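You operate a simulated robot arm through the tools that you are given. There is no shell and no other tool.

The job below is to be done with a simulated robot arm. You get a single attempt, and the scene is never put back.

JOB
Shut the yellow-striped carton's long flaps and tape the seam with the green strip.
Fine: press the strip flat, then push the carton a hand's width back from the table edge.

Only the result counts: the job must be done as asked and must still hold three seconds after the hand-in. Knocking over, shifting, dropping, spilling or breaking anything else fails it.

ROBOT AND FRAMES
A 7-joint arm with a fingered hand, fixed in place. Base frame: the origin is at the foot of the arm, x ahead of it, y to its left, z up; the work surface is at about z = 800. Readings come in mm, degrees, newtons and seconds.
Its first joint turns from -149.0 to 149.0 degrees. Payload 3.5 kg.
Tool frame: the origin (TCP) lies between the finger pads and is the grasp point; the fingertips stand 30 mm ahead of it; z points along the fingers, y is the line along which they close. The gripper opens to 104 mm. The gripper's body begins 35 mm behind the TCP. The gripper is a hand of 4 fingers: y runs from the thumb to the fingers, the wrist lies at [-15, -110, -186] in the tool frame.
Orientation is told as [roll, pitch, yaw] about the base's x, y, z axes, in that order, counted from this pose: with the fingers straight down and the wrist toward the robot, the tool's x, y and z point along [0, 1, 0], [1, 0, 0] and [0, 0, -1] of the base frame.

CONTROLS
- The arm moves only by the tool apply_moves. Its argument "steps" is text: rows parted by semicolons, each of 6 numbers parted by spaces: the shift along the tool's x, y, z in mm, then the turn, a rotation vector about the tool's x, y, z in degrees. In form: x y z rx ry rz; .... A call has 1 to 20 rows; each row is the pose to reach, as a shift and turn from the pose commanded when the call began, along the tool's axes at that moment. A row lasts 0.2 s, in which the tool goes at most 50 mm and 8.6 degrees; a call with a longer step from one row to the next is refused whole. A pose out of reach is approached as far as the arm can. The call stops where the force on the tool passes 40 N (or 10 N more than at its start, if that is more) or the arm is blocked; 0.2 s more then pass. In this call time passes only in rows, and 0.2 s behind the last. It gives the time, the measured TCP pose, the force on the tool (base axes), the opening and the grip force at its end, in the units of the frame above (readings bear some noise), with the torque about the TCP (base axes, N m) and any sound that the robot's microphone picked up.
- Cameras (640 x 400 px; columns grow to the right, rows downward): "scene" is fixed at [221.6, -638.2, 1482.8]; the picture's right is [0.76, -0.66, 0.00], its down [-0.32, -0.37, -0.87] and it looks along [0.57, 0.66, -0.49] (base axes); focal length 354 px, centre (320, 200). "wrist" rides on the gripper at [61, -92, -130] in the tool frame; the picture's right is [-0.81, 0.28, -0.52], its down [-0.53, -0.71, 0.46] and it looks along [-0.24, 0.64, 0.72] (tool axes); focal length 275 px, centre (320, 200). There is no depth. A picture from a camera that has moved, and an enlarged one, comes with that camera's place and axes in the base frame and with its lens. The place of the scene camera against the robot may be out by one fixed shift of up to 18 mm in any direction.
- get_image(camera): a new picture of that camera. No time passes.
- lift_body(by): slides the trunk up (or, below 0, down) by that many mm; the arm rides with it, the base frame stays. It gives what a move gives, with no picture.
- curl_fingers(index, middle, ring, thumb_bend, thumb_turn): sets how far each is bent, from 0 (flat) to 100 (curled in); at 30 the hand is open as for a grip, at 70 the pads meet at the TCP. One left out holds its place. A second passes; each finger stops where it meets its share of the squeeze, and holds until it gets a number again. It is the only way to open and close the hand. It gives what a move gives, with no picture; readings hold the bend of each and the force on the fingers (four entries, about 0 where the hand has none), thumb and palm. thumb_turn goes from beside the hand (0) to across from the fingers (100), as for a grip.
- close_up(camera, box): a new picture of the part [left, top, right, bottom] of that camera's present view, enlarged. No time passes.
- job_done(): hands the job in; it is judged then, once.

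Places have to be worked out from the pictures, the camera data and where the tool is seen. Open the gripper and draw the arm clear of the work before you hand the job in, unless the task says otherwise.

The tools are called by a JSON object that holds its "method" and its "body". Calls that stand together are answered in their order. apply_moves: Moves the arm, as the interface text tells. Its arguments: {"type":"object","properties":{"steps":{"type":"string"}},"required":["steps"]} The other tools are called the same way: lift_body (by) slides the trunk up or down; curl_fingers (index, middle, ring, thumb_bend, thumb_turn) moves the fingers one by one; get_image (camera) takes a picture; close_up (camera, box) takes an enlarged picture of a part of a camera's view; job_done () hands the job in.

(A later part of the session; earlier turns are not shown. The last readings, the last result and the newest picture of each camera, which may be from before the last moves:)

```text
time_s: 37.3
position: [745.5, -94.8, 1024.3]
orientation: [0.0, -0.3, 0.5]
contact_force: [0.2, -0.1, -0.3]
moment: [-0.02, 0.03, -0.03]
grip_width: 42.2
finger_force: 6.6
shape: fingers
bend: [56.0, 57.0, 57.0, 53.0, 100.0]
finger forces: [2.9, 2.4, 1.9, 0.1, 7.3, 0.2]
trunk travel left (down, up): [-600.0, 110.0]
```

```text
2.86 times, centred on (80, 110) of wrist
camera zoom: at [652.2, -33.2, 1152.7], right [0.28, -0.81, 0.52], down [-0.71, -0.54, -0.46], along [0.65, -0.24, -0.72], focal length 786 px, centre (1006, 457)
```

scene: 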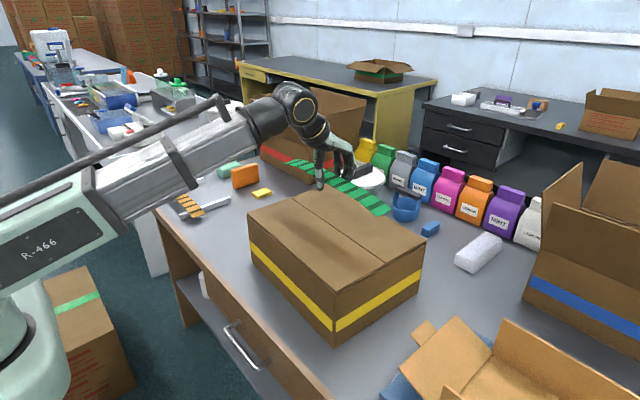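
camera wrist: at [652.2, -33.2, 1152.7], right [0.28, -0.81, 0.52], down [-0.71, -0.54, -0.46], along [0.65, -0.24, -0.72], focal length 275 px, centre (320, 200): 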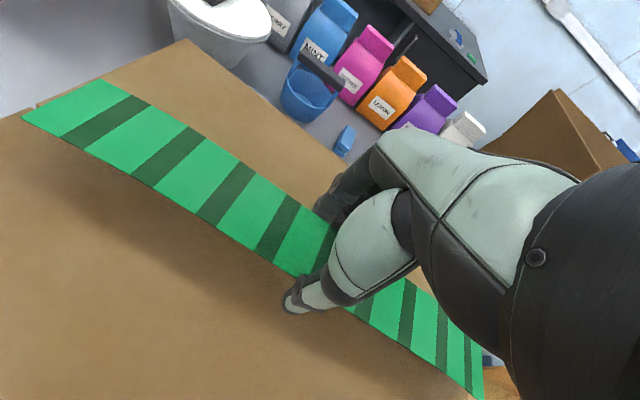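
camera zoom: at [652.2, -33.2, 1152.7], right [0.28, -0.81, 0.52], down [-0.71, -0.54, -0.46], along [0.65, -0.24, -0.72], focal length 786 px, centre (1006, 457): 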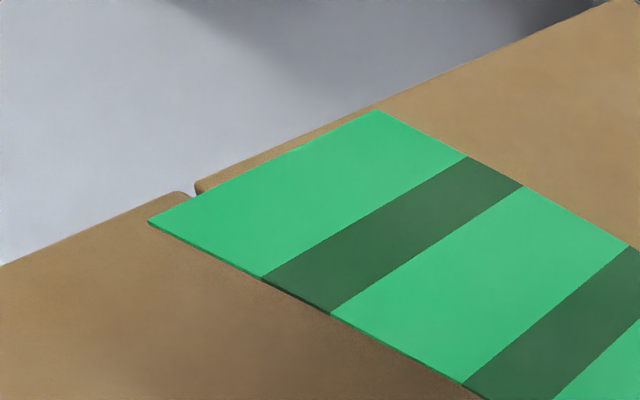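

The strip now sits over the seam: ends centred at about (748, 71) and (734, −258) against a seam line of x ≈ 748 and 735. I lower until the tips just touch the flaps.

{"method": "apply_moves", "body": {"steps": "0 -1 6 0 0 0; 0 -1 11 0 0 0; 0 -1 15 0 0 0; 0 -1 18 0 0 0; 0 -1 18 0 0 0"}}

{"method": "close_up", "body": {"camera": "scene", "box": [220, 120, 440, 290]}}

{"method": "get_image", "body": {"camera": "wrist"}}

```text
time_s: 38.5
position: [744.6, -94.6, 1006.4]
orientation: [0.0, -0.4, 0.4]
contact_force: [1.0, -0.1, 8.0]
moment: [-0.1, -0.28, -0.04]
grip_width: 41.7
finger_force: 11.8
shape: fingers
bend: [56.0, 57.0, 57.0, 53.0, 100.0]
finger forces: [3.1, 11.1, 2.0, 0.0, 7.5, 0.1]
trunk travel left (down, up): [-600.0, 110.0]
```

```text
2.35 times, centred on (330, 205) of scene
camera zoom: at [221.6, -638.2, 1482.8], right [0.76, -0.66, 0.0], down [-0.32, -0.37, -0.87], along [0.57, 0.66, -0.49], focal length 834 px, centre (296, 188)
```

zoom: 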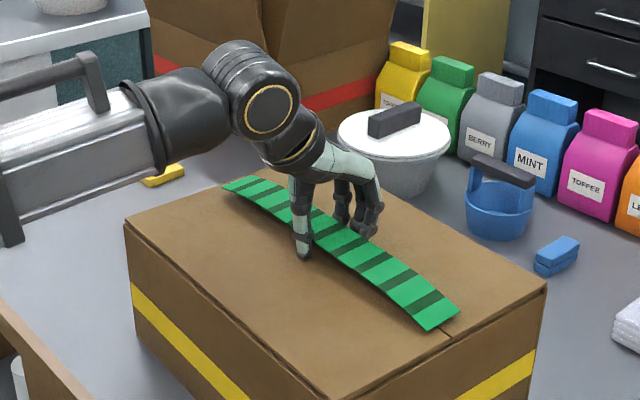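

```text
taken
camera wrist: at [650.9, -33.8, 1135.6], right [0.28, -0.81, 0.52], down [-0.7, -0.54, -0.46], along [0.65, -0.24, -0.72], focal length 275 px, centre (320, 200)
```

wrist: 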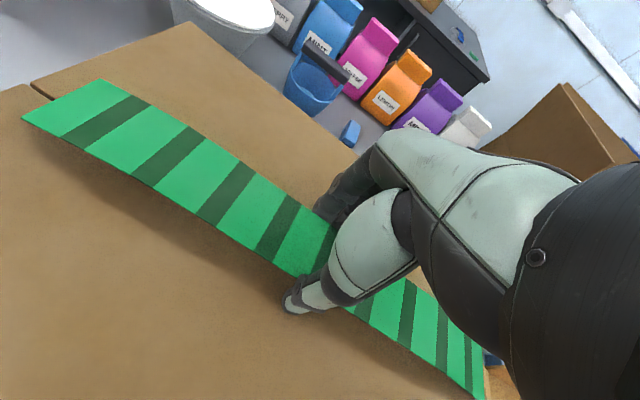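

The fingertips just touch the far flap (8 N) and the strip's end is over the seam. I back off 1.5 mm and open gently to lay the strip down.

{"method": "apply_moves", "body": {"steps": "0 0 -2 0 0 0; 0 0 -2 0 0 0"}}

{"method": "curl_fingers", "body": {"index": 50, "middle": 50, "ring": 50, "thumb_bend": 46}}

{"method": "close_up", "body": {"camera": "scene", "box": [220, 120, 440, 290]}}

{"method": "get_image", "body": {"camera": "wrist"}}

```text
time_s: 39.1
position: [743.4, -95.2, 1007.6]
orientation: [0.1, -0.4, 0.5]
contact_force: [1.6, -1.1, 3.1]
moment: [-0.01, -0.16, -0.02]
grip_width: 42.2
finger_force: 9.4
shape: fingers
bend: [56.0, 57.0, 57.0, 53.0, 100.0]
finger forces: [3.2, 5.1, 2.2, 0.0, 7.1, 0.0]
trunk travel left (down, up): [-600.0, 110.0]
```

```text
time_s: 40.1
position: [743.6, -95.8, 1008.1]
orientation: [0.0, -0.3, 0.5]
contact_force: [-0.9, -0.1, 1.0]
moment: [-0.04, -0.02, -0.01]
grip_width: 56.7
finger_force: 0.3
shape: fingers
bend: [50.0, 51.0, 50.0, 46.0, 100.0]
finger forces: [0.0, 1.0, 0.0, 0.1, 0.0, 0.1]
trunk travel left (down, up): [-600.0, 110.0]
```

```text
2.35 times, centred on (330, 205) of scene
camera zoom: at [221.6, -638.2, 1482.8], right [0.76, -0.66, 0.0], down [-0.32, -0.37, -0.87], along [0.57, 0.66, -0.49], focal length 834 px, centre (296, 188)
```

zoom: 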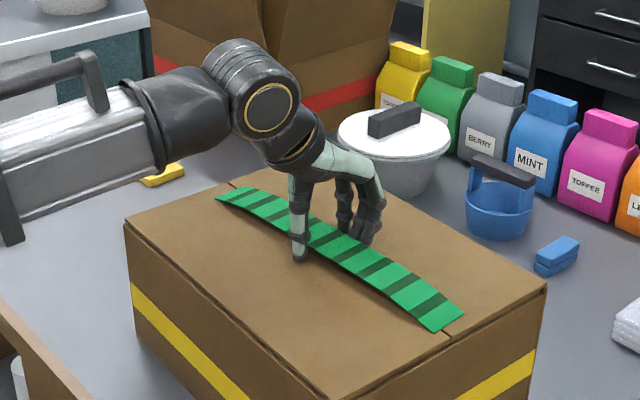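

```text
taken
camera wrist: at [650.8, -33.7, 1136.8], right [0.28, -0.81, 0.52], down [-0.71, -0.54, -0.46], along [0.65, -0.24, -0.72], focal length 275 px, centre (320, 200)
```

wrist: 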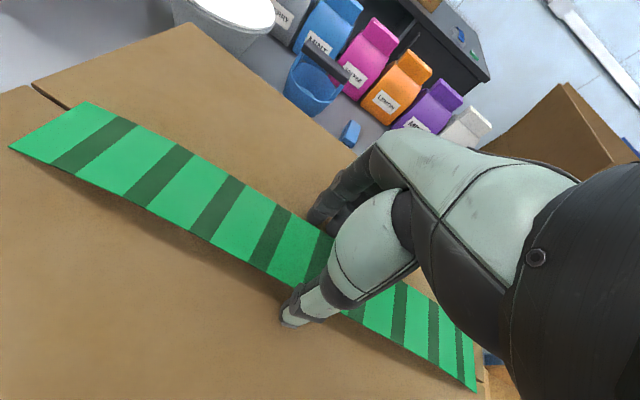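

The strip is released but swung about 3.5° from the seam, with its far end too far toward −x by about 10 mm. I open wider and lift the hand straight up to see exactly how it lies.

{"method": "curl_fingers", "body": {"index": 41, "middle": 41, "ring": 41, "thumb_bend": 38}}

{"method": "apply_moves", "body": {"steps": "0 0 -10 0 0 0; 0 0 -25 0 0 0; 0 0 -60 0 0 0; 0 0 -100 0 0 0; 0 -20 -145 0 0 0; 0 -40 -185 0 0 0; 0 -60 -210 0 0 0; 0 -60 -210 0 0 0"}}

{"method": "get_image", "body": {"camera": "wrist"}}

{"method": "close_up", "body": {"camera": "scene", "box": [220, 160, 440, 330]}}

```text
time_s: 41.1
position: [742.8, -95.6, 1007.0]
orientation: [0.0, -0.4, 0.4]
contact_force: [-0.8, 0.7, 1.1]
moment: [0.01, 0.05, 0.0]
grip_width: 78.5
finger_force: 0.1
shape: fingers
bend: [41.0, 41.0, 41.0, 38.0, 99.0]
finger forces: [0.0, 0.0, 0.0, 0.0, 0.0, 0.0]
trunk travel left (down, up): [-600.0, 110.0]
```

```text
time_s: 42.9
position: [684.2, -96.1, 1217.5]
orientation: [0.0, -0.4, 0.5]
contact_force: [0.0, 0.9, -0.2]
moment: [0.01, 0.0, -0.01]
grip_width: 78.7
finger_force: 0.1
shape: fingers
bend: [41.0, 41.0, 41.0, 38.0, 99.0]
finger forces: [0.0, 0.0, 0.1, 0.1, 0.0, 0.0]
trunk travel left (down, up): [-600.0, 110.0]
```

```text
taken
camera wrist: at [591.3, -34.1, 1346.4], right [0.28, -0.81, 0.52], down [-0.71, -0.54, -0.46], along [0.65, -0.24, -0.72], focal length 275 px, centre (320, 200)
```

wrist: 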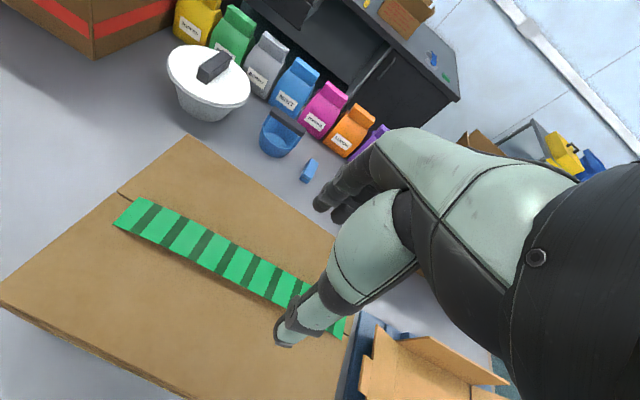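

```text
2.35 times, centred on (330, 245) of scene
camera zoom: at [221.6, -638.2, 1482.8], right [0.76, -0.66, 0.0], down [-0.32, -0.37, -0.87], along [0.57, 0.66, -0.49], focal length 834 px, centre (296, 94)
```

zoom: 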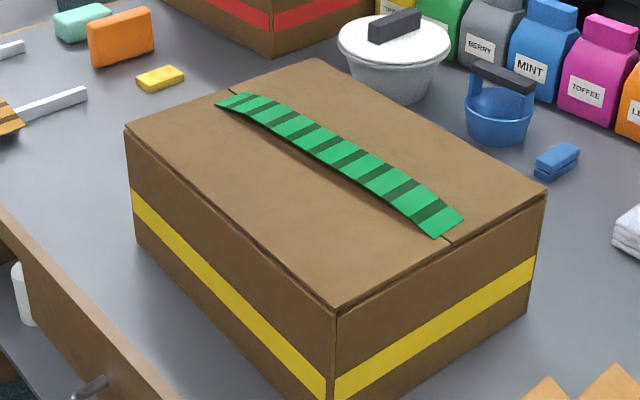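

The strip lies on the carton bowed, with its ends down. I zoom in to measure it.

{"method": "close_up", "body": {"camera": "wrist", "box": [100, 170, 220, 260]}}

{"method": "close_up", "body": {"camera": "wrist", "box": [260, 270, 380, 360]}}

{"method": "close_up", "body": {"camera": "scene", "box": [300, 180, 400, 270]}}

```text
4.44 times, centred on (160, 215) of wrist
camera zoom: at [591.3, -34.1, 1346.4], right [0.28, -0.81, 0.52], down [-0.71, -0.54, -0.46], along [0.65, -0.24, -0.72], focal length 1224 px, centre (1031, 133)
```

zoom: 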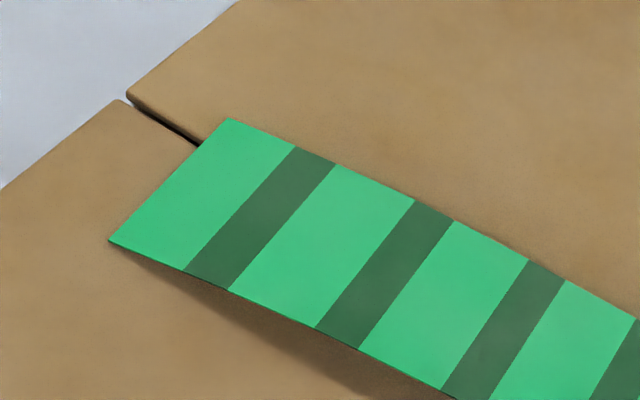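

```text
4.44 times, centred on (320, 315) of wrist
camera zoom: at [591.3, -34.1, 1346.4], right [0.28, -0.81, 0.52], down [-0.71, -0.54, -0.46], along [0.65, -0.24, -0.72], focal length 1224 px, centre (320, -311)
```

zoom: 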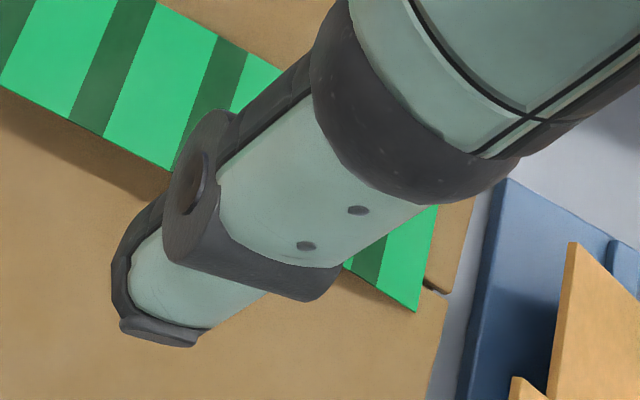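

```text
4.44 times, centred on (350, 225) of scene
camera zoom: at [221.6, -638.2, 1482.8], right [0.76, -0.66, 0.0], down [-0.32, -0.37, -0.87], along [0.57, 0.66, -0.49], focal length 1575 px, centre (187, 89)
```

zoom: 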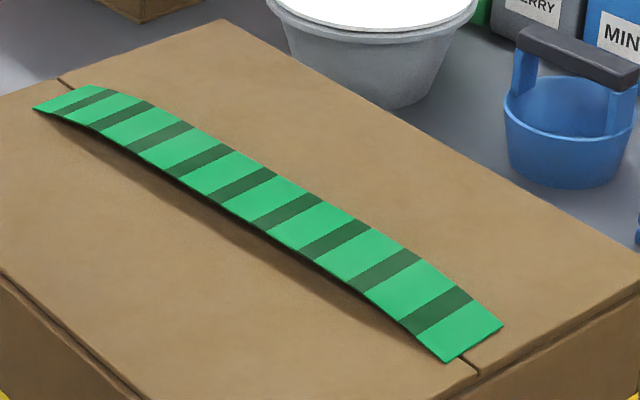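

The far end sits about 12 mm too far toward −x and the near end about 10 mm too far toward +x, while the centre is good. The strip isn't pressed down yet, so I'll straddle the far end and nudge it +x with the thumb.

{"method": "curl_fingers", "body": {"index": 41, "middle": 41, "ring": 41, "thumb_bend": 46}}

{"method": "apply_moves", "body": {"steps": "45 17 0 0 0 0; 90 34 0 0 0 0; 131 51 0 0 0 0; 131 51 45 0 0 0; 131 51 90 0 0 0; 131 51 135 0 0 0; 131 51 165 0 0 0; 131 51 185 0 0 0; 131 51 185 0 0 0"}}

{"method": "get_image", "body": {"camera": "wrist"}}

{"method": "close_up", "body": {"camera": "scene", "box": [260, 150, 400, 260]}}

```text
time_s: 43.9
position: [684.5, -95.3, 1216.9]
orientation: [0.0, -0.3, 0.4]
contact_force: [-0.1, 0.5, 0.4]
moment: [0.0, 0.02, 0.01]
grip_width: 68.9
finger_force: 0.1
shape: fingers
bend: [41.0, 41.0, 41.0, 46.0, 99.0]
finger forces: [0.0, 0.0, 0.0, 0.1, 0.1, 0.1]
trunk travel left (down, up): [-600.0, 110.0]
```

```text
time_s: 45.9
position: [733.5, 34.4, 1032.3]
orientation: [0.0, -0.4, 0.4]
contact_force: [-0.8, 0.2, 0.1]
moment: [0.03, 0.04, 0.02]
grip_width: 69.0
finger_force: 0.0
shape: fingers
bend: [41.0, 41.0, 41.0, 46.0, 99.0]
finger forces: [0.1, 0.0, 0.0, 0.0, 0.0, 0.1]
trunk travel left (down, up): [-600.0, 110.0]
```

```text
taken
camera wrist: at [639.6, 96.3, 1161.3], right [0.28, -0.81, 0.52], down [-0.71, -0.54, -0.46], along [0.65, -0.24, -0.72], focal length 275 px, centre (320, 200)
```

wrist: 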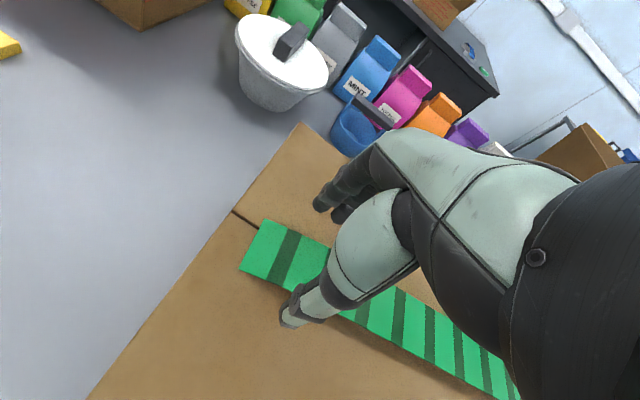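

```text
3.64 times, centred on (330, 205) of scene
camera zoom: at [221.6, -638.2, 1482.8], right [0.76, -0.66, 0.0], down [-0.32, -0.37, -0.87], along [0.57, 0.66, -0.49], focal length 1288 px, centre (284, 182)
```

zoom: 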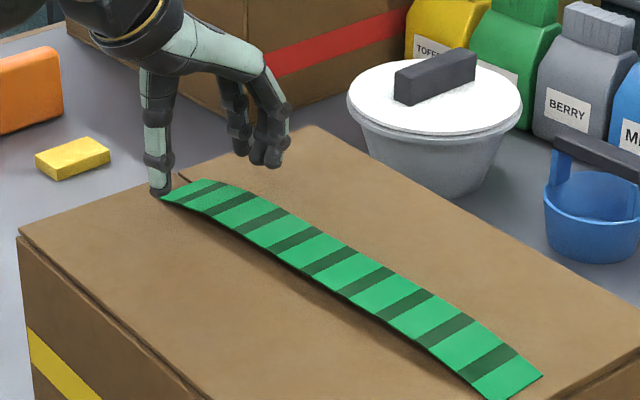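

The thumb tip is on the −x side of the strip's far end. I lower to just above the flap and push slowly in +x.

{"method": "apply_moves", "body": {"steps": "0 0 10 0 0 0; 0 0 18 0 0 0; 0 0 24 0 0 0; 0 0 24 0 0 0"}}

{"method": "apply_moves", "body": {"steps": "0 4 0 0 0 0; 0 8 0 0 0 0; 0 11 0 0 0 0; 0 14 0 0 0 0; 0 17 0 0 0 0; 0 20 0 0 0 0; 0 20 0 0 0 0"}}

{"method": "get_image", "body": {"camera": "wrist"}}

{"method": "close_up", "body": {"camera": "scene", "box": [260, 150, 400, 260]}}

```text
time_s: 46.9
position: [734.4, 34.0, 1008.6]
orientation: [-0.1, -0.4, 0.4]
contact_force: [-0.4, -0.1, 0.5]
moment: [0.02, -0.02, -0.04]
grip_width: 69.0
finger_force: 0.1
shape: fingers
bend: [41.0, 41.0, 41.0, 46.0, 99.0]
finger forces: [0.0, 0.0, 0.0, 0.0, 0.0, 0.0]
trunk travel left (down, up): [-600.0, 110.0]
```

```text
time_s: 48.5
position: [753.4, 35.2, 1008.8]
orientation: [0.0, -0.4, 0.4]
contact_force: [-0.4, 0.2, -0.3]
moment: [-0.01, 0.02, 0.03]
grip_width: 69.0
finger_force: 0.0
shape: fingers
bend: [41.0, 41.0, 41.0, 46.0, 99.0]
finger forces: [0.1, 0.0, 0.0, 0.0, 0.0, 0.0]
trunk travel left (down, up): [-600.0, 110.0]
```

```text
taken
camera wrist: at [660.6, 97.1, 1138.3], right [0.28, -0.81, 0.52], down [-0.71, -0.54, -0.46], along [0.65, -0.24, -0.72], focal length 275 px, centre (320, 200)
```

wrist: 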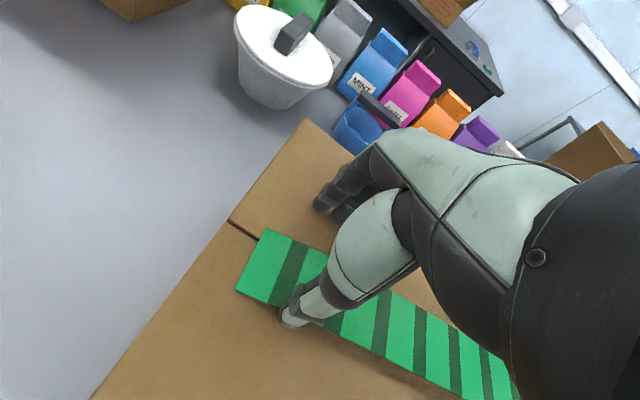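

```text
3.64 times, centred on (330, 205) of scene
camera zoom: at [221.6, -638.2, 1482.8], right [0.76, -0.66, 0.0], down [-0.32, -0.37, -0.87], along [0.57, 0.66, -0.49], focal length 1288 px, centre (284, 182)
```

zoom: 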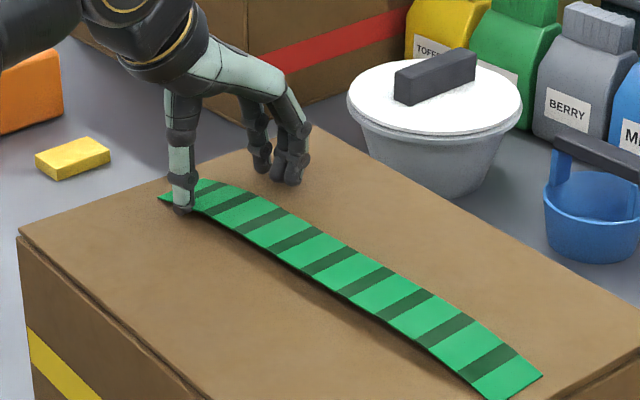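

The strip didn't move and there was no force, so the thumb tip passed above it. I go up, re-shape the hand so the bent thumb is the lowest point, and come back down beside the edge.

{"method": "apply_moves", "body": {"steps": "0 0 -15 0 0 0; 0 -18 -30 0 0 0; 0 -38 -30 0 0 0; 0 -38 -30 0 0 0"}}

{"method": "curl_fingers", "body": {"index": 28, "middle": 28, "ring": 28, "thumb_bend": 62}}

{"method": "apply_moves", "body": {"steps": "0 0 15 0 0 0; 0 0 26 0 0 0; 0 0 31 0 0 0; 0 0 31 0 0 0"}}

{"method": "get_image", "body": {"camera": "wrist"}}

{"method": "close_up", "body": {"camera": "scene", "box": [260, 150, 400, 260]}}

```text
time_s: 49.5
position: [715.7, 35.3, 1038.1]
orientation: [0.0, -0.4, 0.4]
contact_force: [0.1, 0.6, -0.1]
moment: [-0.01, -0.02, -0.01]
grip_width: 69.3
finger_force: 0.0
shape: fingers
bend: [41.0, 41.0, 41.0, 46.0, 99.0]
finger forces: [0.0, 0.0, 0.1, 0.0, 0.1, 0.0]
trunk travel left (down, up): [-600.0, 110.0]
```

```text
time_s: 50.5
position: [716.3, 36.6, 1040.2]
orientation: [0.0, -0.4, 0.6]
contact_force: [-0.4, -0.8, -0.2]
moment: [-0.03, -0.02, -0.02]
grip_width: 65.0
finger_force: 0.0
shape: fingers
bend: [28.0, 28.0, 28.0, 62.0, 100.0]
finger forces: [0.0, 0.1, 0.0, 0.1, 0.0, 0.0]
trunk travel left (down, up): [-600.0, 110.0]
```

```text
time_s: 51.5
position: [715.5, 35.6, 1007.5]
orientation: [-0.1, -0.4, 0.5]
contact_force: [0.4, 0.5, -0.8]
moment: [-0.02, 0.03, 0.02]
grip_width: 64.9
finger_force: 0.0
shape: fingers
bend: [28.0, 28.0, 28.0, 62.0, 100.0]
finger forces: [0.0, 0.1, 0.0, 0.0, 0.0, 0.1]
trunk travel left (down, up): [-600.0, 110.0]
```

```text
taken
camera wrist: at [623.3, 97.3, 1136.9], right [0.28, -0.81, 0.52], down [-0.71, -0.54, -0.46], along [0.65, -0.24, -0.72], focal length 275 px, centre (320, 200)
```

wrist: 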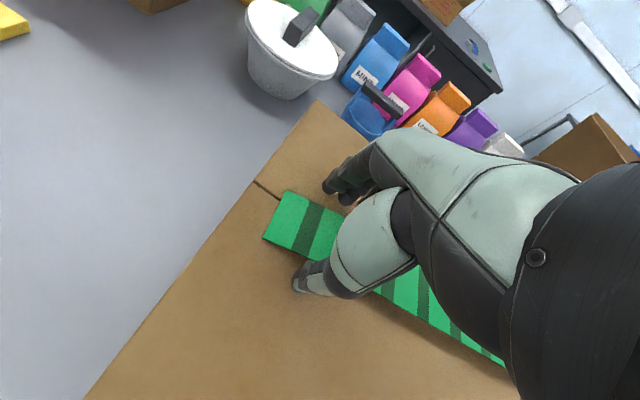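

```text
3.64 times, centred on (330, 205) of scene
camera zoom: at [221.6, -638.2, 1482.8], right [0.76, -0.66, 0.0], down [-0.32, -0.37, -0.87], along [0.57, 0.66, -0.49], focal length 1288 px, centre (284, 182)
```

zoom: 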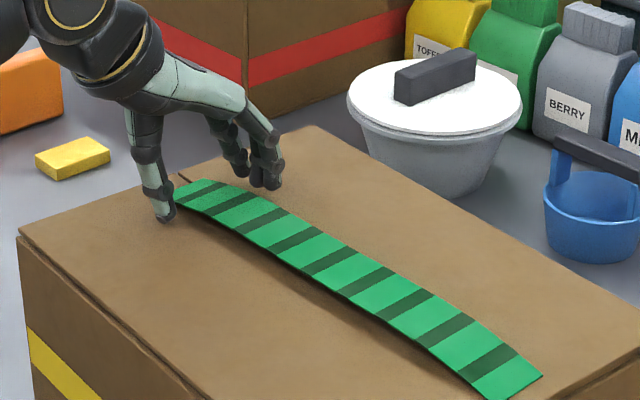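

The thumb tip is now low beside the strip's −x edge. I push +x slowly by 20 mm.

{"method": "apply_moves", "body": {"steps": "0 4 1.5 0 0 0; 0 8 1.5 0 0 0; 0 11 1.5 0 0 0; 0 14 1.5 0 0 0; 0 17 1.5 0 0 0; 0 19 1.5 0 0 0; 0 19 1.5 0 0 0"}}

{"method": "get_image", "body": {"camera": "wrist"}}

{"method": "close_up", "body": {"camera": "scene", "box": [260, 150, 400, 260]}}

```text
time_s: 53.1
position: [735.0, 35.5, 1006.3]
orientation: [-0.1, -0.4, 0.4]
contact_force: [-0.4, 0.6, 1.2]
moment: [-0.02, 0.09, -0.01]
grip_width: 66.1
finger_force: 0.7
shape: fingers
bend: [28.0, 28.0, 28.0, 61.0, 100.0]
finger forces: [0.0, 0.0, 0.1, 0.0, 1.7, 0.0]
trunk travel left (down, up): [-600.0, 110.0]
```

```text
taken
camera wrist: at [642.2, 97.4, 1135.2], right [0.28, -0.81, 0.52], down [-0.71, -0.54, -0.46], along [0.65, -0.24, -0.72], focal length 275 px, centre (320, 200)
```

wrist: 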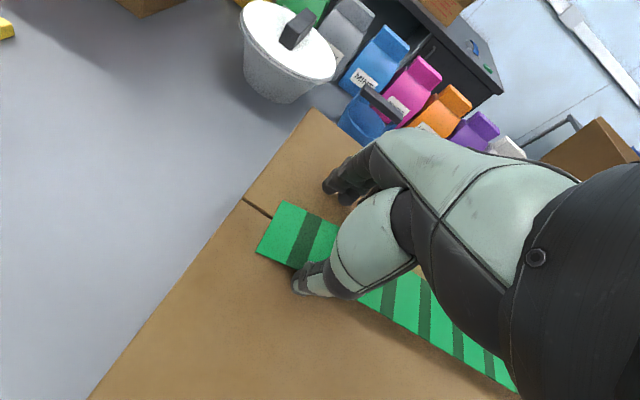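

```text
3.64 times, centred on (330, 205) of scene
camera zoom: at [221.6, -638.2, 1482.8], right [0.76, -0.66, 0.0], down [-0.32, -0.37, -0.87], along [0.57, 0.66, -0.49], focal length 1288 px, centre (284, 182)
```

zoom: 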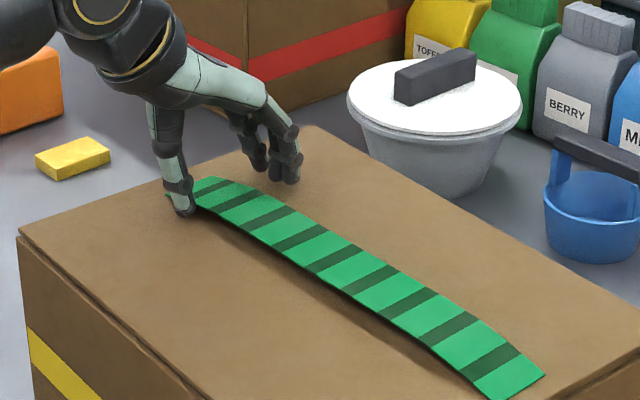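

The strip moved; the seam is now at about 65% across the far end. I push about 6 mm more.

{"method": "apply_moves", "body": {"steps": "0 2 0 0 0 0; 0 4 0 0 0 0; 0 6 0 0 0 0; 0 6 0 0 0 0"}}

{"method": "close_up", "body": {"camera": "wrist", "box": [200, 170, 360, 290]}}

{"method": "close_up", "body": {"camera": "scene", "box": [300, 180, 400, 270]}}

```text
time_s: 54.1
position: [740.9, 34.9, 1006.0]
orientation: [0.1, -0.4, 0.4]
contact_force: [-0.1, 0.2, -0.2]
moment: [0.02, 0.02, -0.06]
grip_width: 65.5
finger_force: 0.1
shape: fingers
bend: [28.0, 28.0, 28.0, 62.0, 100.0]
finger forces: [0.0, 0.0, 0.0, 0.0, 0.3, 0.1]
trunk travel left (down, up): [-600.0, 110.0]
```

```text
3.33 times, centred on (280, 230) of wrist
camera zoom: at [648.0, 97.3, 1135.7], right [0.28, -0.81, 0.52], down [-0.71, -0.54, -0.46], along [0.65, -0.24, -0.72], focal length 918 px, centre (453, 100)
```

zoom: 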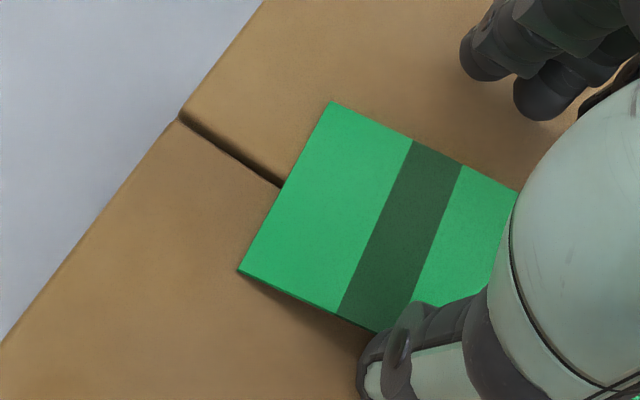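

```text
4.44 times, centred on (350, 225) of scene
camera zoom: at [221.6, -638.2, 1482.8], right [0.76, -0.66, 0.0], down [-0.32, -0.37, -0.87], along [0.57, 0.66, -0.49], focal length 1575 px, centre (187, 89)
```

zoom: 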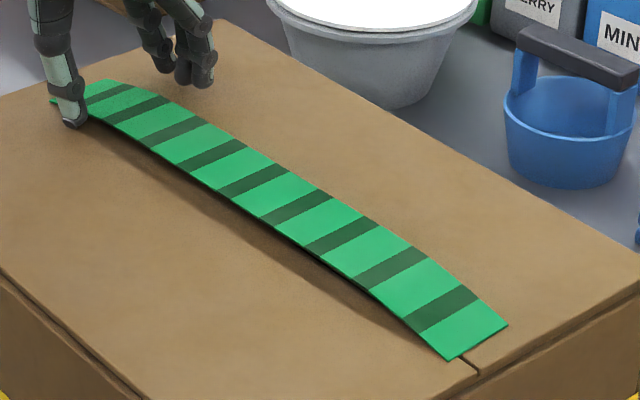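

The far end is now centred on the seam. Next I go to the near end with the thumb open and the fingers bent low on the +x side.

{"method": "apply_moves", "body": {"steps": "0 -5 0 0 0 0; 0 -6 -15 0 0 0; 0 -6 -45 0 0 0; -40 -1 -60 0 0 0; -85 3 -60 0 0 0; -130 7 -60 0 0 0; -175 11 -60 0 0 0; -220 15 -60 0 0 0; -265 18 -60 0 0 0; -265 18 -60 0 0 0"}}

{"method": "curl_fingers", "body": {"index": 56, "middle": 56, "ring": 56, "thumb_bend": 28}}

{"method": "get_image", "body": {"camera": "wrist"}}

{"method": "close_up", "body": {"camera": "scene", "box": [300, 160, 440, 280]}}

```text
time_s: 56.3
position: [760.3, -228.1, 1065.7]
orientation: [0.1, -0.3, 0.5]
contact_force: [-0.6, 0.2, -0.1]
moment: [-0.02, -0.01, -0.02]
grip_width: 65.2
finger_force: 0.0
shape: fingers
bend: [28.0, 28.0, 28.0, 62.0, 100.0]
finger forces: [0.0, 0.0, 0.1, 0.0, 0.0, 0.1]
trunk travel left (down, up): [-600.0, 110.0]
```

```text
time_s: 57.3
position: [761.2, -228.5, 1066.0]
orientation: [0.0, -0.4, 0.6]
contact_force: [0.0, 0.1, 0.4]
moment: [-0.03, -0.01, -0.04]
grip_width: 71.2
finger_force: 0.0
shape: fingers
bend: [56.0, 56.0, 56.0, 28.0, 97.0]
finger forces: [0.1, 0.0, 0.0, 0.0, 0.1, 0.0]
trunk travel left (down, up): [-600.0, 110.0]
```

```text
taken
camera wrist: at [668.0, -166.0, 1195.2], right [0.28, -0.81, 0.52], down [-0.71, -0.54, -0.46], along [0.65, -0.24, -0.72], focal length 275 px, centre (320, 200)
```

wrist: 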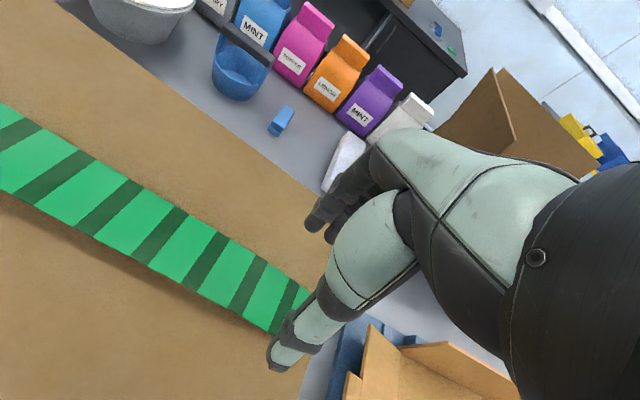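

```text
3.33 times, centred on (370, 220) of scene
camera zoom: at [221.6, -638.2, 1482.8], right [0.76, -0.66, 0.0], down [-0.32, -0.37, -0.87], along [0.57, 0.66, -0.49], focal length 1181 px, centre (153, 133)
```

zoom: 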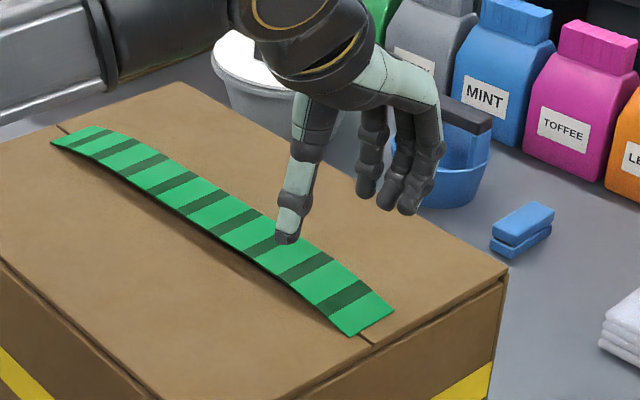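

I lower to just above the flap with the fingers beyond the strip's +x edge, then push −x slowly in a first stage.

{"method": "apply_moves", "body": {"steps": "0 0 20 0 0 0; 0 0 40 0 0 0; 0 0 52 0 0 0; 0 0 57 0 0 0; 0 0 57 0 0 0; 0 -4 57 0 0 0; 0 -8 57 0 0 0; 0 -11 57 0 0 0; 0 -14 57 0 0 0; 0 -17 57 0 0 0; 0 -17 57 0 0 0"}}

{"method": "get_image", "body": {"camera": "wrist"}}

{"method": "close_up", "body": {"camera": "scene", "box": [300, 160, 440, 280]}}

```text
time_s: 59.7
position: [744.6, -230.0, 1009.7]
orientation: [-0.1, -0.3, 0.5]
contact_force: [-0.4, -0.9, -0.5]
moment: [0.0, 0.01, -0.01]
grip_width: 71.5
finger_force: 0.0
shape: fingers
bend: [56.0, 56.0, 56.0, 28.0, 97.0]
finger forces: [0.0, 0.1, 0.1, 0.0, 0.1, 0.0]
trunk travel left (down, up): [-600.0, 110.0]
```

```text
taken
camera wrist: at [650.7, -167.8, 1138.5], right [0.28, -0.81, 0.52], down [-0.71, -0.54, -0.46], along [0.65, -0.24, -0.72], focal length 275 px, centre (320, 200)
```

wrist: 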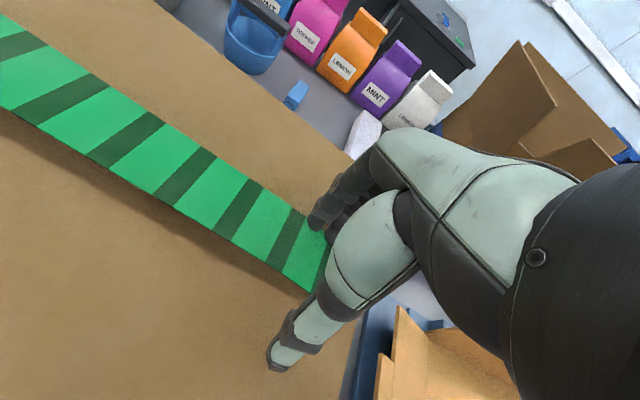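

```text
3.33 times, centred on (370, 220) of scene
camera zoom: at [221.6, -638.2, 1482.8], right [0.76, -0.66, 0.0], down [-0.32, -0.37, -0.87], along [0.57, 0.66, -0.49], focal length 1181 px, centre (153, 133)
```

zoom: 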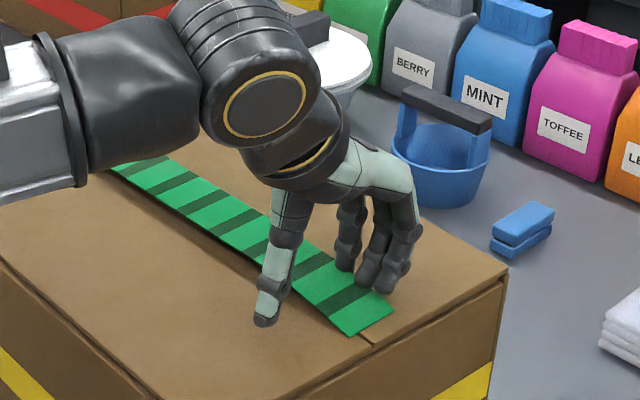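

The fingers are at the strip's +x edge with no contact yet. I go 1.5 mm lower and keep pushing −x by about 10 mm.

{"method": "apply_moves", "body": {"steps": "0 -2 1.5 0 0 0; 0 -4 1.5 0 0 0; 0 -6 1.5 0 0 0; 0 -8 1.5 0 0 0; 0 -10 1.5 0 0 0; 0 -10 1.5 0 0 0"}}

{"method": "close_up", "body": {"camera": "scene", "box": [300, 160, 440, 280]}}

```text
time_s: 61.1
position: [734.6, -228.4, 1009.6]
orientation: [0.0, -0.4, 0.5]
contact_force: [7.3, -0.6, 9.0]
moment: [-0.14, -0.52, 0.02]
grip_width: 74.6
finger_force: 6.6
shape: fingers
bend: [53.0, 52.0, 56.0, 28.0, 97.0]
finger forces: [2.1, 11.1, 0.0, 0.1, 0.1, 0.0]
trunk travel left (down, up): [-600.0, 110.0]
```

```text
3.33 times, centred on (370, 220) of scene
camera zoom: at [221.6, -638.2, 1482.8], right [0.76, -0.66, 0.0], down [-0.32, -0.37, -0.87], along [0.57, 0.66, -0.49], focal length 1181 px, centre (153, 133)
```

zoom: 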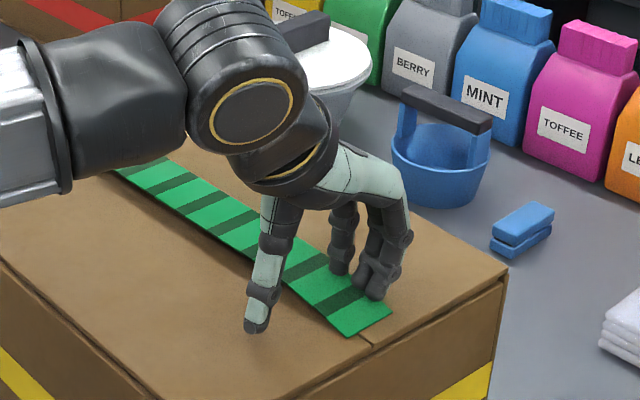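

The middle finger is riding onto the strip with 11 N, so I stop pushing. I go straight up and look at how the strip lies.

{"method": "apply_moves", "body": {"steps": "0 2 -6 0 0 0; 0 4 -20 0 0 0; 0 4 -50 0 0 0; 0 -10 -90 0 0 0; 30 -30 -130 0 0 0; 60 -50 -170 0 0 0; 60 -50 -170 0 0 0"}}

{"method": "get_image", "body": {"camera": "wrist"}}

{"method": "close_up", "body": {"camera": "scene", "box": [300, 180, 400, 270]}}

```text
refused: row 5 steps farther than a row can; nothing moved
```

```text
taken
camera wrist: at [641.5, -167.5, 1137.7], right [0.28, -0.81, 0.52], down [-0.71, -0.54, -0.46], along [0.65, -0.24, -0.72], focal length 275 px, centre (320, 200)
```

wrist: 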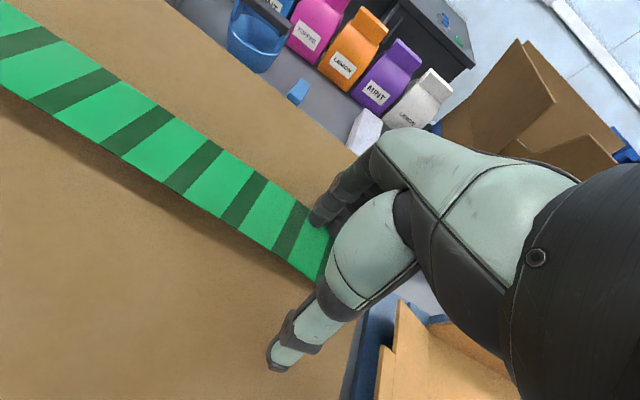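

```text
4.44 times, centred on (350, 225) of scene
camera zoom: at [221.6, -638.2, 1482.8], right [0.76, -0.66, 0.0], down [-0.32, -0.37, -0.87], along [0.57, 0.66, -0.49], focal length 1575 px, centre (187, 89)
```

zoom: 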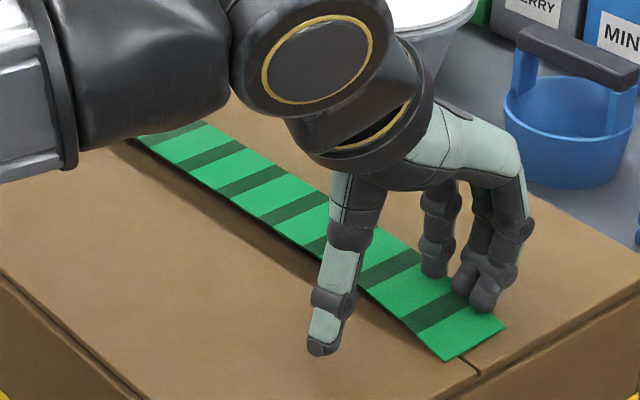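

That call was refused because one row was too long. I lift with smaller rows.

{"method": "apply_moves", "body": {"steps": "0 2 -6 0 0 0; 0 4 -20 0 0 0; 0 4 -50 0 0 0; 0 -6 -90 0 0 0; 20 -20 -125 0 0 0; 40 -34 -155 0 0 0; 55 -45 -170 0 0 0; 55 -45 -170 0 0 0"}}

{"method": "get_image", "body": {"camera": "wrist"}}

{"method": "close_up", "body": {"camera": "scene", "box": [300, 180, 400, 270]}}

```text
time_s: 62.9
position: [687.1, -174.2, 1176.8]
orientation: [0.0, -0.4, 0.5]
contact_force: [0.2, -0.2, -1.4]
moment: [-0.03, 0.01, 0.01]
grip_width: 71.2
finger_force: 0.1
shape: fingers
bend: [56.0, 56.0, 56.0, 28.0, 97.0]
finger forces: [0.0, 0.0, 0.0, 0.0, 0.0, 0.1]
trunk travel left (down, up): [-600.0, 110.0]
```

```text
taken
camera wrist: at [594.4, -112.2, 1305.8], right [0.28, -0.81, 0.52], down [-0.71, -0.54, -0.46], along [0.65, -0.24, -0.72], focal length 275 px, centre (320, 200)
```

wrist: 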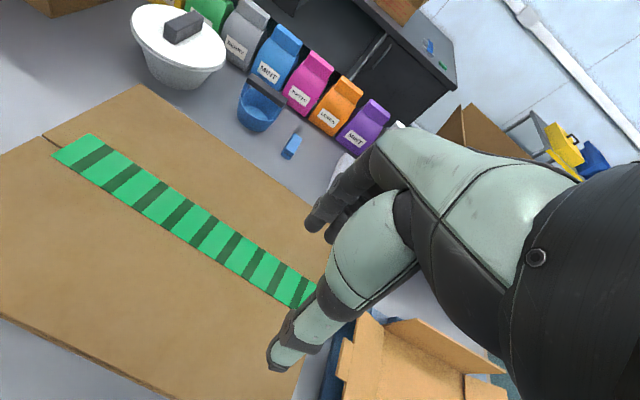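

```text
4.44 times, centred on (350, 225) of scene
camera zoom: at [221.6, -638.2, 1482.8], right [0.76, -0.66, 0.0], down [-0.32, -0.37, -0.87], along [0.57, 0.66, -0.49], focal length 1575 px, centre (187, 89)
```

zoom: 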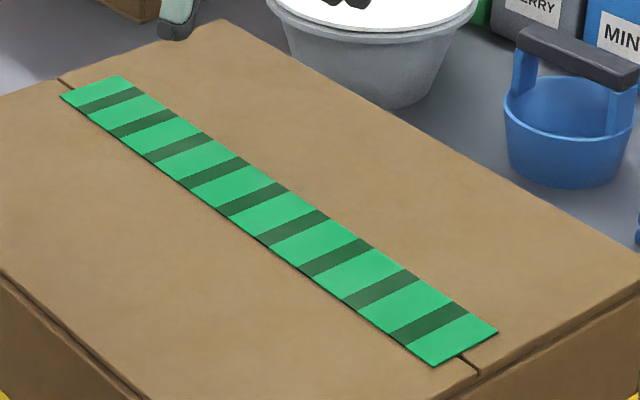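

The strip now lies flat and much straighter. I zoom to check the alignment at both ends.

{"method": "close_up", "body": {"camera": "wrist", "box": [30, 110, 130, 200]}}

{"method": "close_up", "body": {"camera": "scene", "box": [380, 240, 420, 275]}}

{"method": "close_up", "body": {"camera": "scene", "box": [310, 180, 350, 215]}}

```text
4.44 times, centred on (80, 155) of wrist
camera zoom: at [594.4, -112.2, 1305.8], right [0.28, -0.81, 0.52], down [-0.71, -0.54, -0.46], along [0.65, -0.24, -0.72], focal length 1224 px, centre (1387, 400)
```

zoom: 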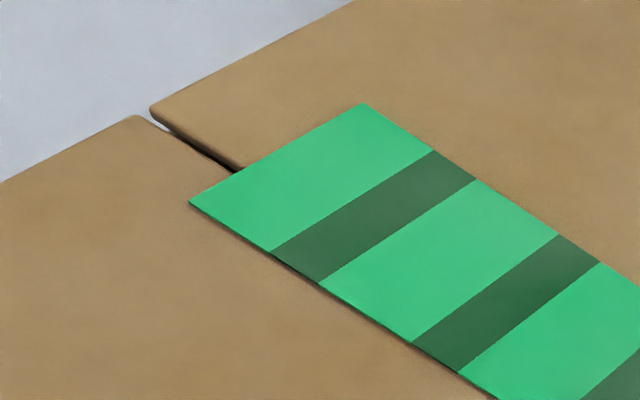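

```text
11.43 times, centred on (400, 258) of scene
camera zoom: at [221.6, -638.2, 1482.8], right [0.76, -0.66, 0.0], down [-0.32, -0.37, -0.87], along [0.57, 0.66, -0.49], focal length 4049 px, centre (-594, -457)
```

zoom: 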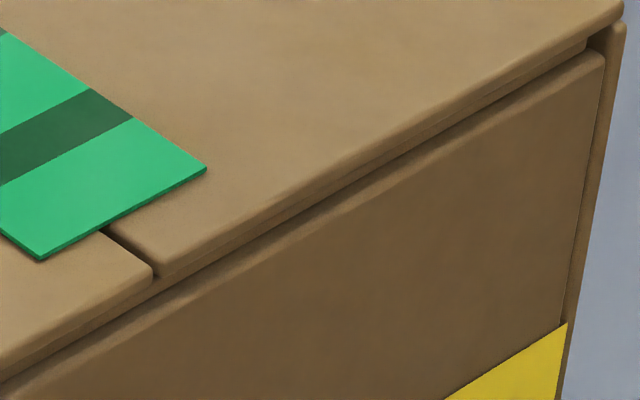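

```text
11.43 times, centred on (330, 198) of scene
camera zoom: at [221.6, -638.2, 1482.8], right [0.76, -0.66, 0.0], down [-0.32, -0.37, -0.87], along [0.57, 0.66, -0.49], focal length 4049 px, centre (206, 229)
```

zoom: 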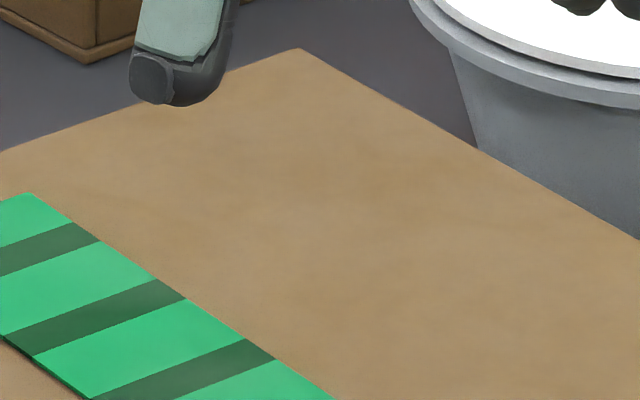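

The carton hasn't moved, and the strip covers the seam along its whole length. It's about 10 mm off-centre at the far end and 4 mm at the near end, and within 1° of the seam direction. Next I press it flat with three bent fingertips, thumb out of the way, starting in the middle.

{"method": "curl_fingers", "body": {"index": 64, "middle": 64, "ring": 64, "thumb_bend": 35}}

{"method": "apply_moves", "body": {"steps": "45 22 0 0 0 0; 94 46 0 0 0 0; 94 46 45 0 0 0; 94 46 90 0 0 0; 94 46 130 0 0 0; 94 46 150 0 0 0; 94 46 160 0 0 0; 94 46 166 0 0 0; 94 46 166 0 0 0"}}

{"method": "close_up", "body": {"camera": "scene", "box": [280, 150, 420, 270]}}

```text
time_s: 63.9
position: [686.7, -175.0, 1176.1]
orientation: [0.0, -0.4, 0.5]
contact_force: [0.4, -0.2, 0.4]
moment: [0.02, 0.02, 0.03]
grip_width: 53.9
finger_force: 0.0
shape: fingers
bend: [64.0, 64.0, 64.0, 35.0, 98.0]
finger forces: [0.0, 0.1, 0.0, 0.0, 0.0, 0.0]
trunk travel left (down, up): [-600.0, 110.0]
```

```text
refused: row 2 steps farther than a row can; nothing moved
```

```text
3.33 times, centred on (350, 210) of scene
camera zoom: at [221.6, -638.2, 1482.8], right [0.76, -0.66, 0.0], down [-0.32, -0.37, -0.87], along [0.57, 0.66, -0.49], focal length 1181 px, centre (220, 167)
```

zoom: 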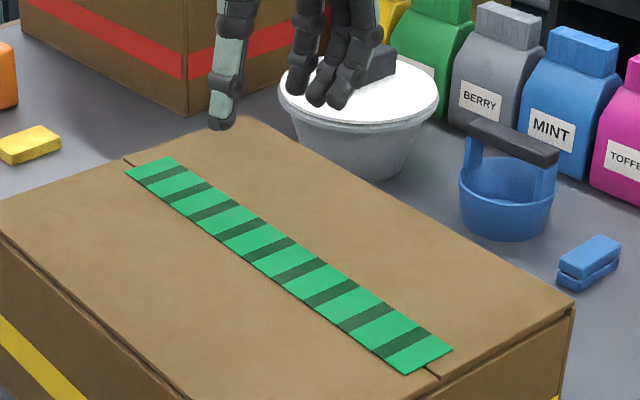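

The row was slightly too long, so I split it and repeat.

{"method": "apply_moves", "body": {"steps": "40 20 0 0 0 0; 80 40 0 0 0 0; 94 46 20 0 0 0; 94 46 65 0 0 0; 94 46 110 0 0 0; 94 46 140 0 0 0; 94 46 155 0 0 0; 94 46 163 0 0 0; 94 46 167 0 0 0; 94 46 167 0 0 0"}}

{"method": "close_up", "body": {"camera": "scene", "box": [280, 150, 420, 270]}}

```text
time_s: 66.1
position: [733.9, -80.5, 1012.3]
orientation: [0.0, -0.4, 0.5]
contact_force: [0.9, 0.1, 0.3]
moment: [-0.02, -0.01, -0.02]
grip_width: 53.5
finger_force: 0.1
shape: fingers
bend: [64.0, 64.0, 64.0, 35.0, 98.0]
finger forces: [0.0, 0.1, 0.0, 0.1, 0.0, 0.0]
trunk travel left (down, up): [-600.0, 110.0]
```

```text
3.33 times, centred on (350, 210) of scene
camera zoom: at [221.6, -638.2, 1482.8], right [0.76, -0.66, 0.0], down [-0.32, -0.37, -0.87], along [0.57, 0.66, -0.49], focal length 1181 px, centre (220, 167)
```

zoom: 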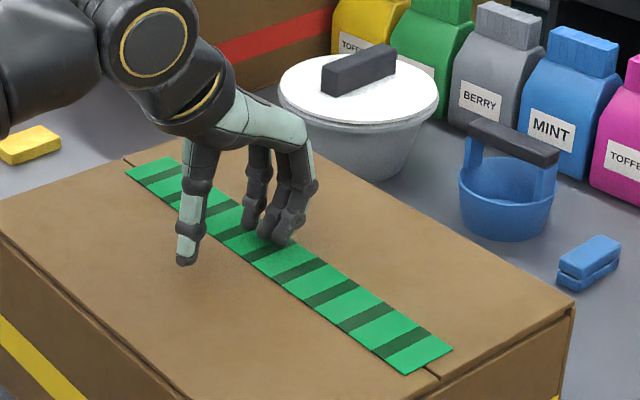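

The fingertips hover right over the strip's middle. I press down in small steps.

{"method": "apply_moves", "body": {"steps": "0 0 2 0 0 0; 0 0 4 0 0 0; 0 0 5 0 0 0; 0 0 6 0 0 0; 0 0 7 0 0 0; 0 0 8 0 0 0; 0 0 8 0 0 0"}}

```text
time_s: 67.7
position: [734.4, -81.4, 1007.1]
orientation: [0.0, -1.0, 0.3]
contact_force: [2.4, 0.2, 21.7]
moment: [0.17, -0.43, -0.02]
grip_width: 51.5
finger_force: 11.0
shape: fingers
bend: [65.0, 65.0, 64.0, 35.0, 98.0]
finger forces: [19.5, 2.5, 0.0, 0.0, 0.0, 0.0]
trunk travel left (down, up): [-600.0, 110.0]
stopped in row 7: the force on the tool passed its limit at 40 N (the readings are from after the stop); the commanded pose is now the measured one
```

Good press, about 40 N on the index fingertip. I repeat lighter presses every ~33 mm toward the far end, lifting between them so nothing drags.

{"method": "apply_moves", "body": {"steps": "0 0 -12 0 0 0; 33 2 -12 0 0 0; 33 2 -2 0 0 0; 33 2 0.5 0 0 0; 33 2 0.5 0 0 0; 33 2 -12 0 0 0; 66 5 -12 0 0 0; 66 5 -2 0 0 0; 66 5 0.5 0 0 0; 66 5 0.5 0 0 0; 66 5 -12 0 0 0; 99 7 -12 0 0 0; 99 7 -2 0 0 0; 99 7 0.5 0 0 0; 99 7 0.5 0 0 0; 99 7 -12 0 0 0; 130 9 -12 0 0 0; 130 9 -2 0 0 0; 130 9 0.5 0 0 0; 130 9 0.5 0 0 0"}}

{"method": "close_up", "body": {"camera": "scene", "box": [280, 150, 420, 270]}}

{"method": "get_image", "body": {"camera": "wrist"}}

```text
time_s: 71.9
position: [742.9, 48.8, 1008.1]
orientation: [0.1, -1.0, 0.4]
contact_force: [5.7, -0.1, 31.6]
moment: [0.18, -0.69, 0.0]
grip_width: 53.2
finger_force: 15.5
shape: fingers
bend: [64.0, 63.0, 64.0, 35.0, 98.0]
finger forces: [25.1, 6.2, 0.0, 0.0, 0.1, 0.1]
trunk travel left (down, up): [-600.0, 110.0]
```

```text
3.33 times, centred on (350, 210) of scene
camera zoom: at [221.6, -638.2, 1482.8], right [0.76, -0.66, 0.0], down [-0.32, -0.37, -0.87], along [0.57, 0.66, -0.49], focal length 1181 px, centre (220, 167)
```

zoom: 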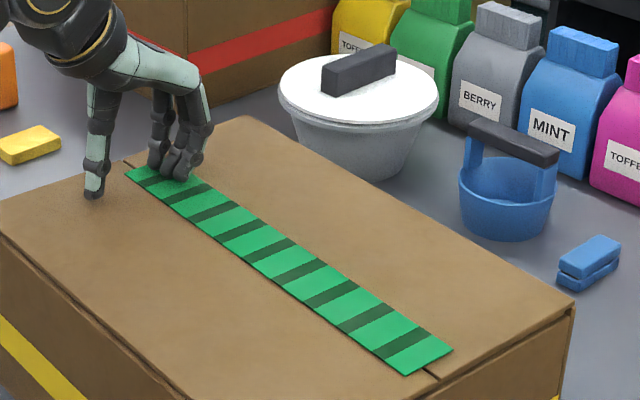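

```text
taken
camera wrist: at [648.7, 111.0, 1135.1], right [0.27, -0.81, 0.52], down [-0.7, -0.54, -0.47], along [0.66, -0.24, -0.71], focal length 275 px, centre (320, 200)
```

wrist: 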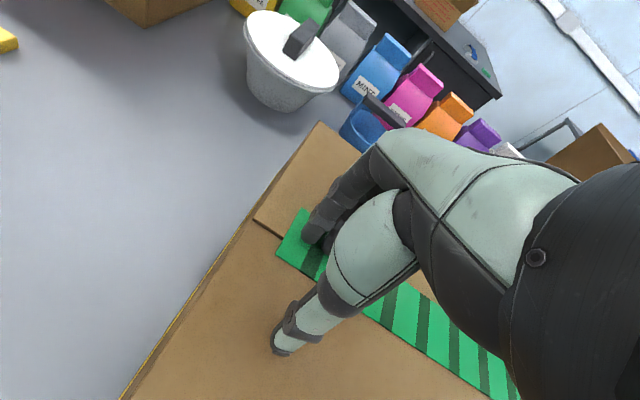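

The strip holds in place under 31 N at the far end. Now I press the near half the same way.

{"method": "apply_moves", "body": {"steps": "0 0 -15 0 0 0; -45 -3 -15 0 0 0; -90 -6 -15 0 0 0; -135 -10 -15 0 0 0; -164 -12 -15 0 0 0; -164 -12 -3 0 0 0; -164 -12 0 0 0 0; -164 -12 0 0 0 0; -164 -12 -13 0 0 0; -197 -14 -13 0 0 0; -197 -14 -3 0 0 0; -197 -14 0 0 0 0; -197 -14 0 0 0 0; -197 -14 -13 0 0 0; -230 -17 -13 0 0 0; -230 -17 -3 0 0 0; -230 -17 0 0 0 0; -230 -17 0 0 0 0"}}

{"method": "apply_moves", "body": {"steps": "0 0 -13 0 0 0; -33 -2 -13 0 0 0; -33 -2 -3 0 0 0; -33 -2 0 0 0 0; -33 -2 0 0 0 0; -33 -2 -13 0 0 0; -64 -4 -13 0 0 0; -64 -4 -3 0 0 0; -64 -4 0 0 0 0; -64 -4 0 0 0 0"}}

{"method": "close_up", "body": {"camera": "scene", "box": [280, 150, 420, 270]}}

```text
time_s: 75.7
position: [727.5, -181.3, 1006.7]
orientation: [0.0, -1.1, 0.4]
contact_force: [5.9, -1.4, 32.8]
moment: [0.23, -0.74, -0.05]
grip_width: 53.3
finger_force: 16.8
shape: fingers
bend: [63.0, 63.0, 64.0, 35.0, 98.0]
finger forces: [27.4, 6.1, 0.0, 0.0, 0.0, 0.0]
trunk travel left (down, up): [-600.0, 110.0]
```

```text
time_s: 77.9
position: [724.0, -244.0, 1005.8]
orientation: [0.0, -1.1, 0.3]
contact_force: [5.6, -1.1, 33.8]
moment: [0.21, -0.77, -0.05]
grip_width: 54.0
finger_force: 16.6
shape: fingers
bend: [63.0, 63.0, 64.0, 35.0, 98.0]
finger forces: [26.6, 6.3, 0.1, 0.0, 0.0, 0.0]
trunk travel left (down, up): [-600.0, 110.0]
```

```text
3.33 times, centred on (350, 210) of scene
camera zoom: at [221.6, -638.2, 1482.8], right [0.76, -0.66, 0.0], down [-0.32, -0.37, -0.87], along [0.57, 0.66, -0.49], focal length 1181 px, centre (220, 167)
```

zoom: 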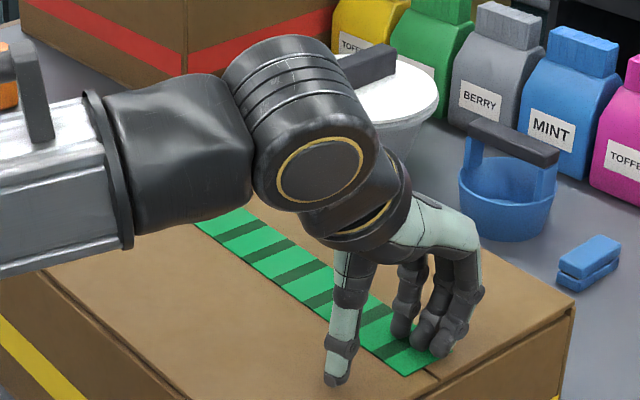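

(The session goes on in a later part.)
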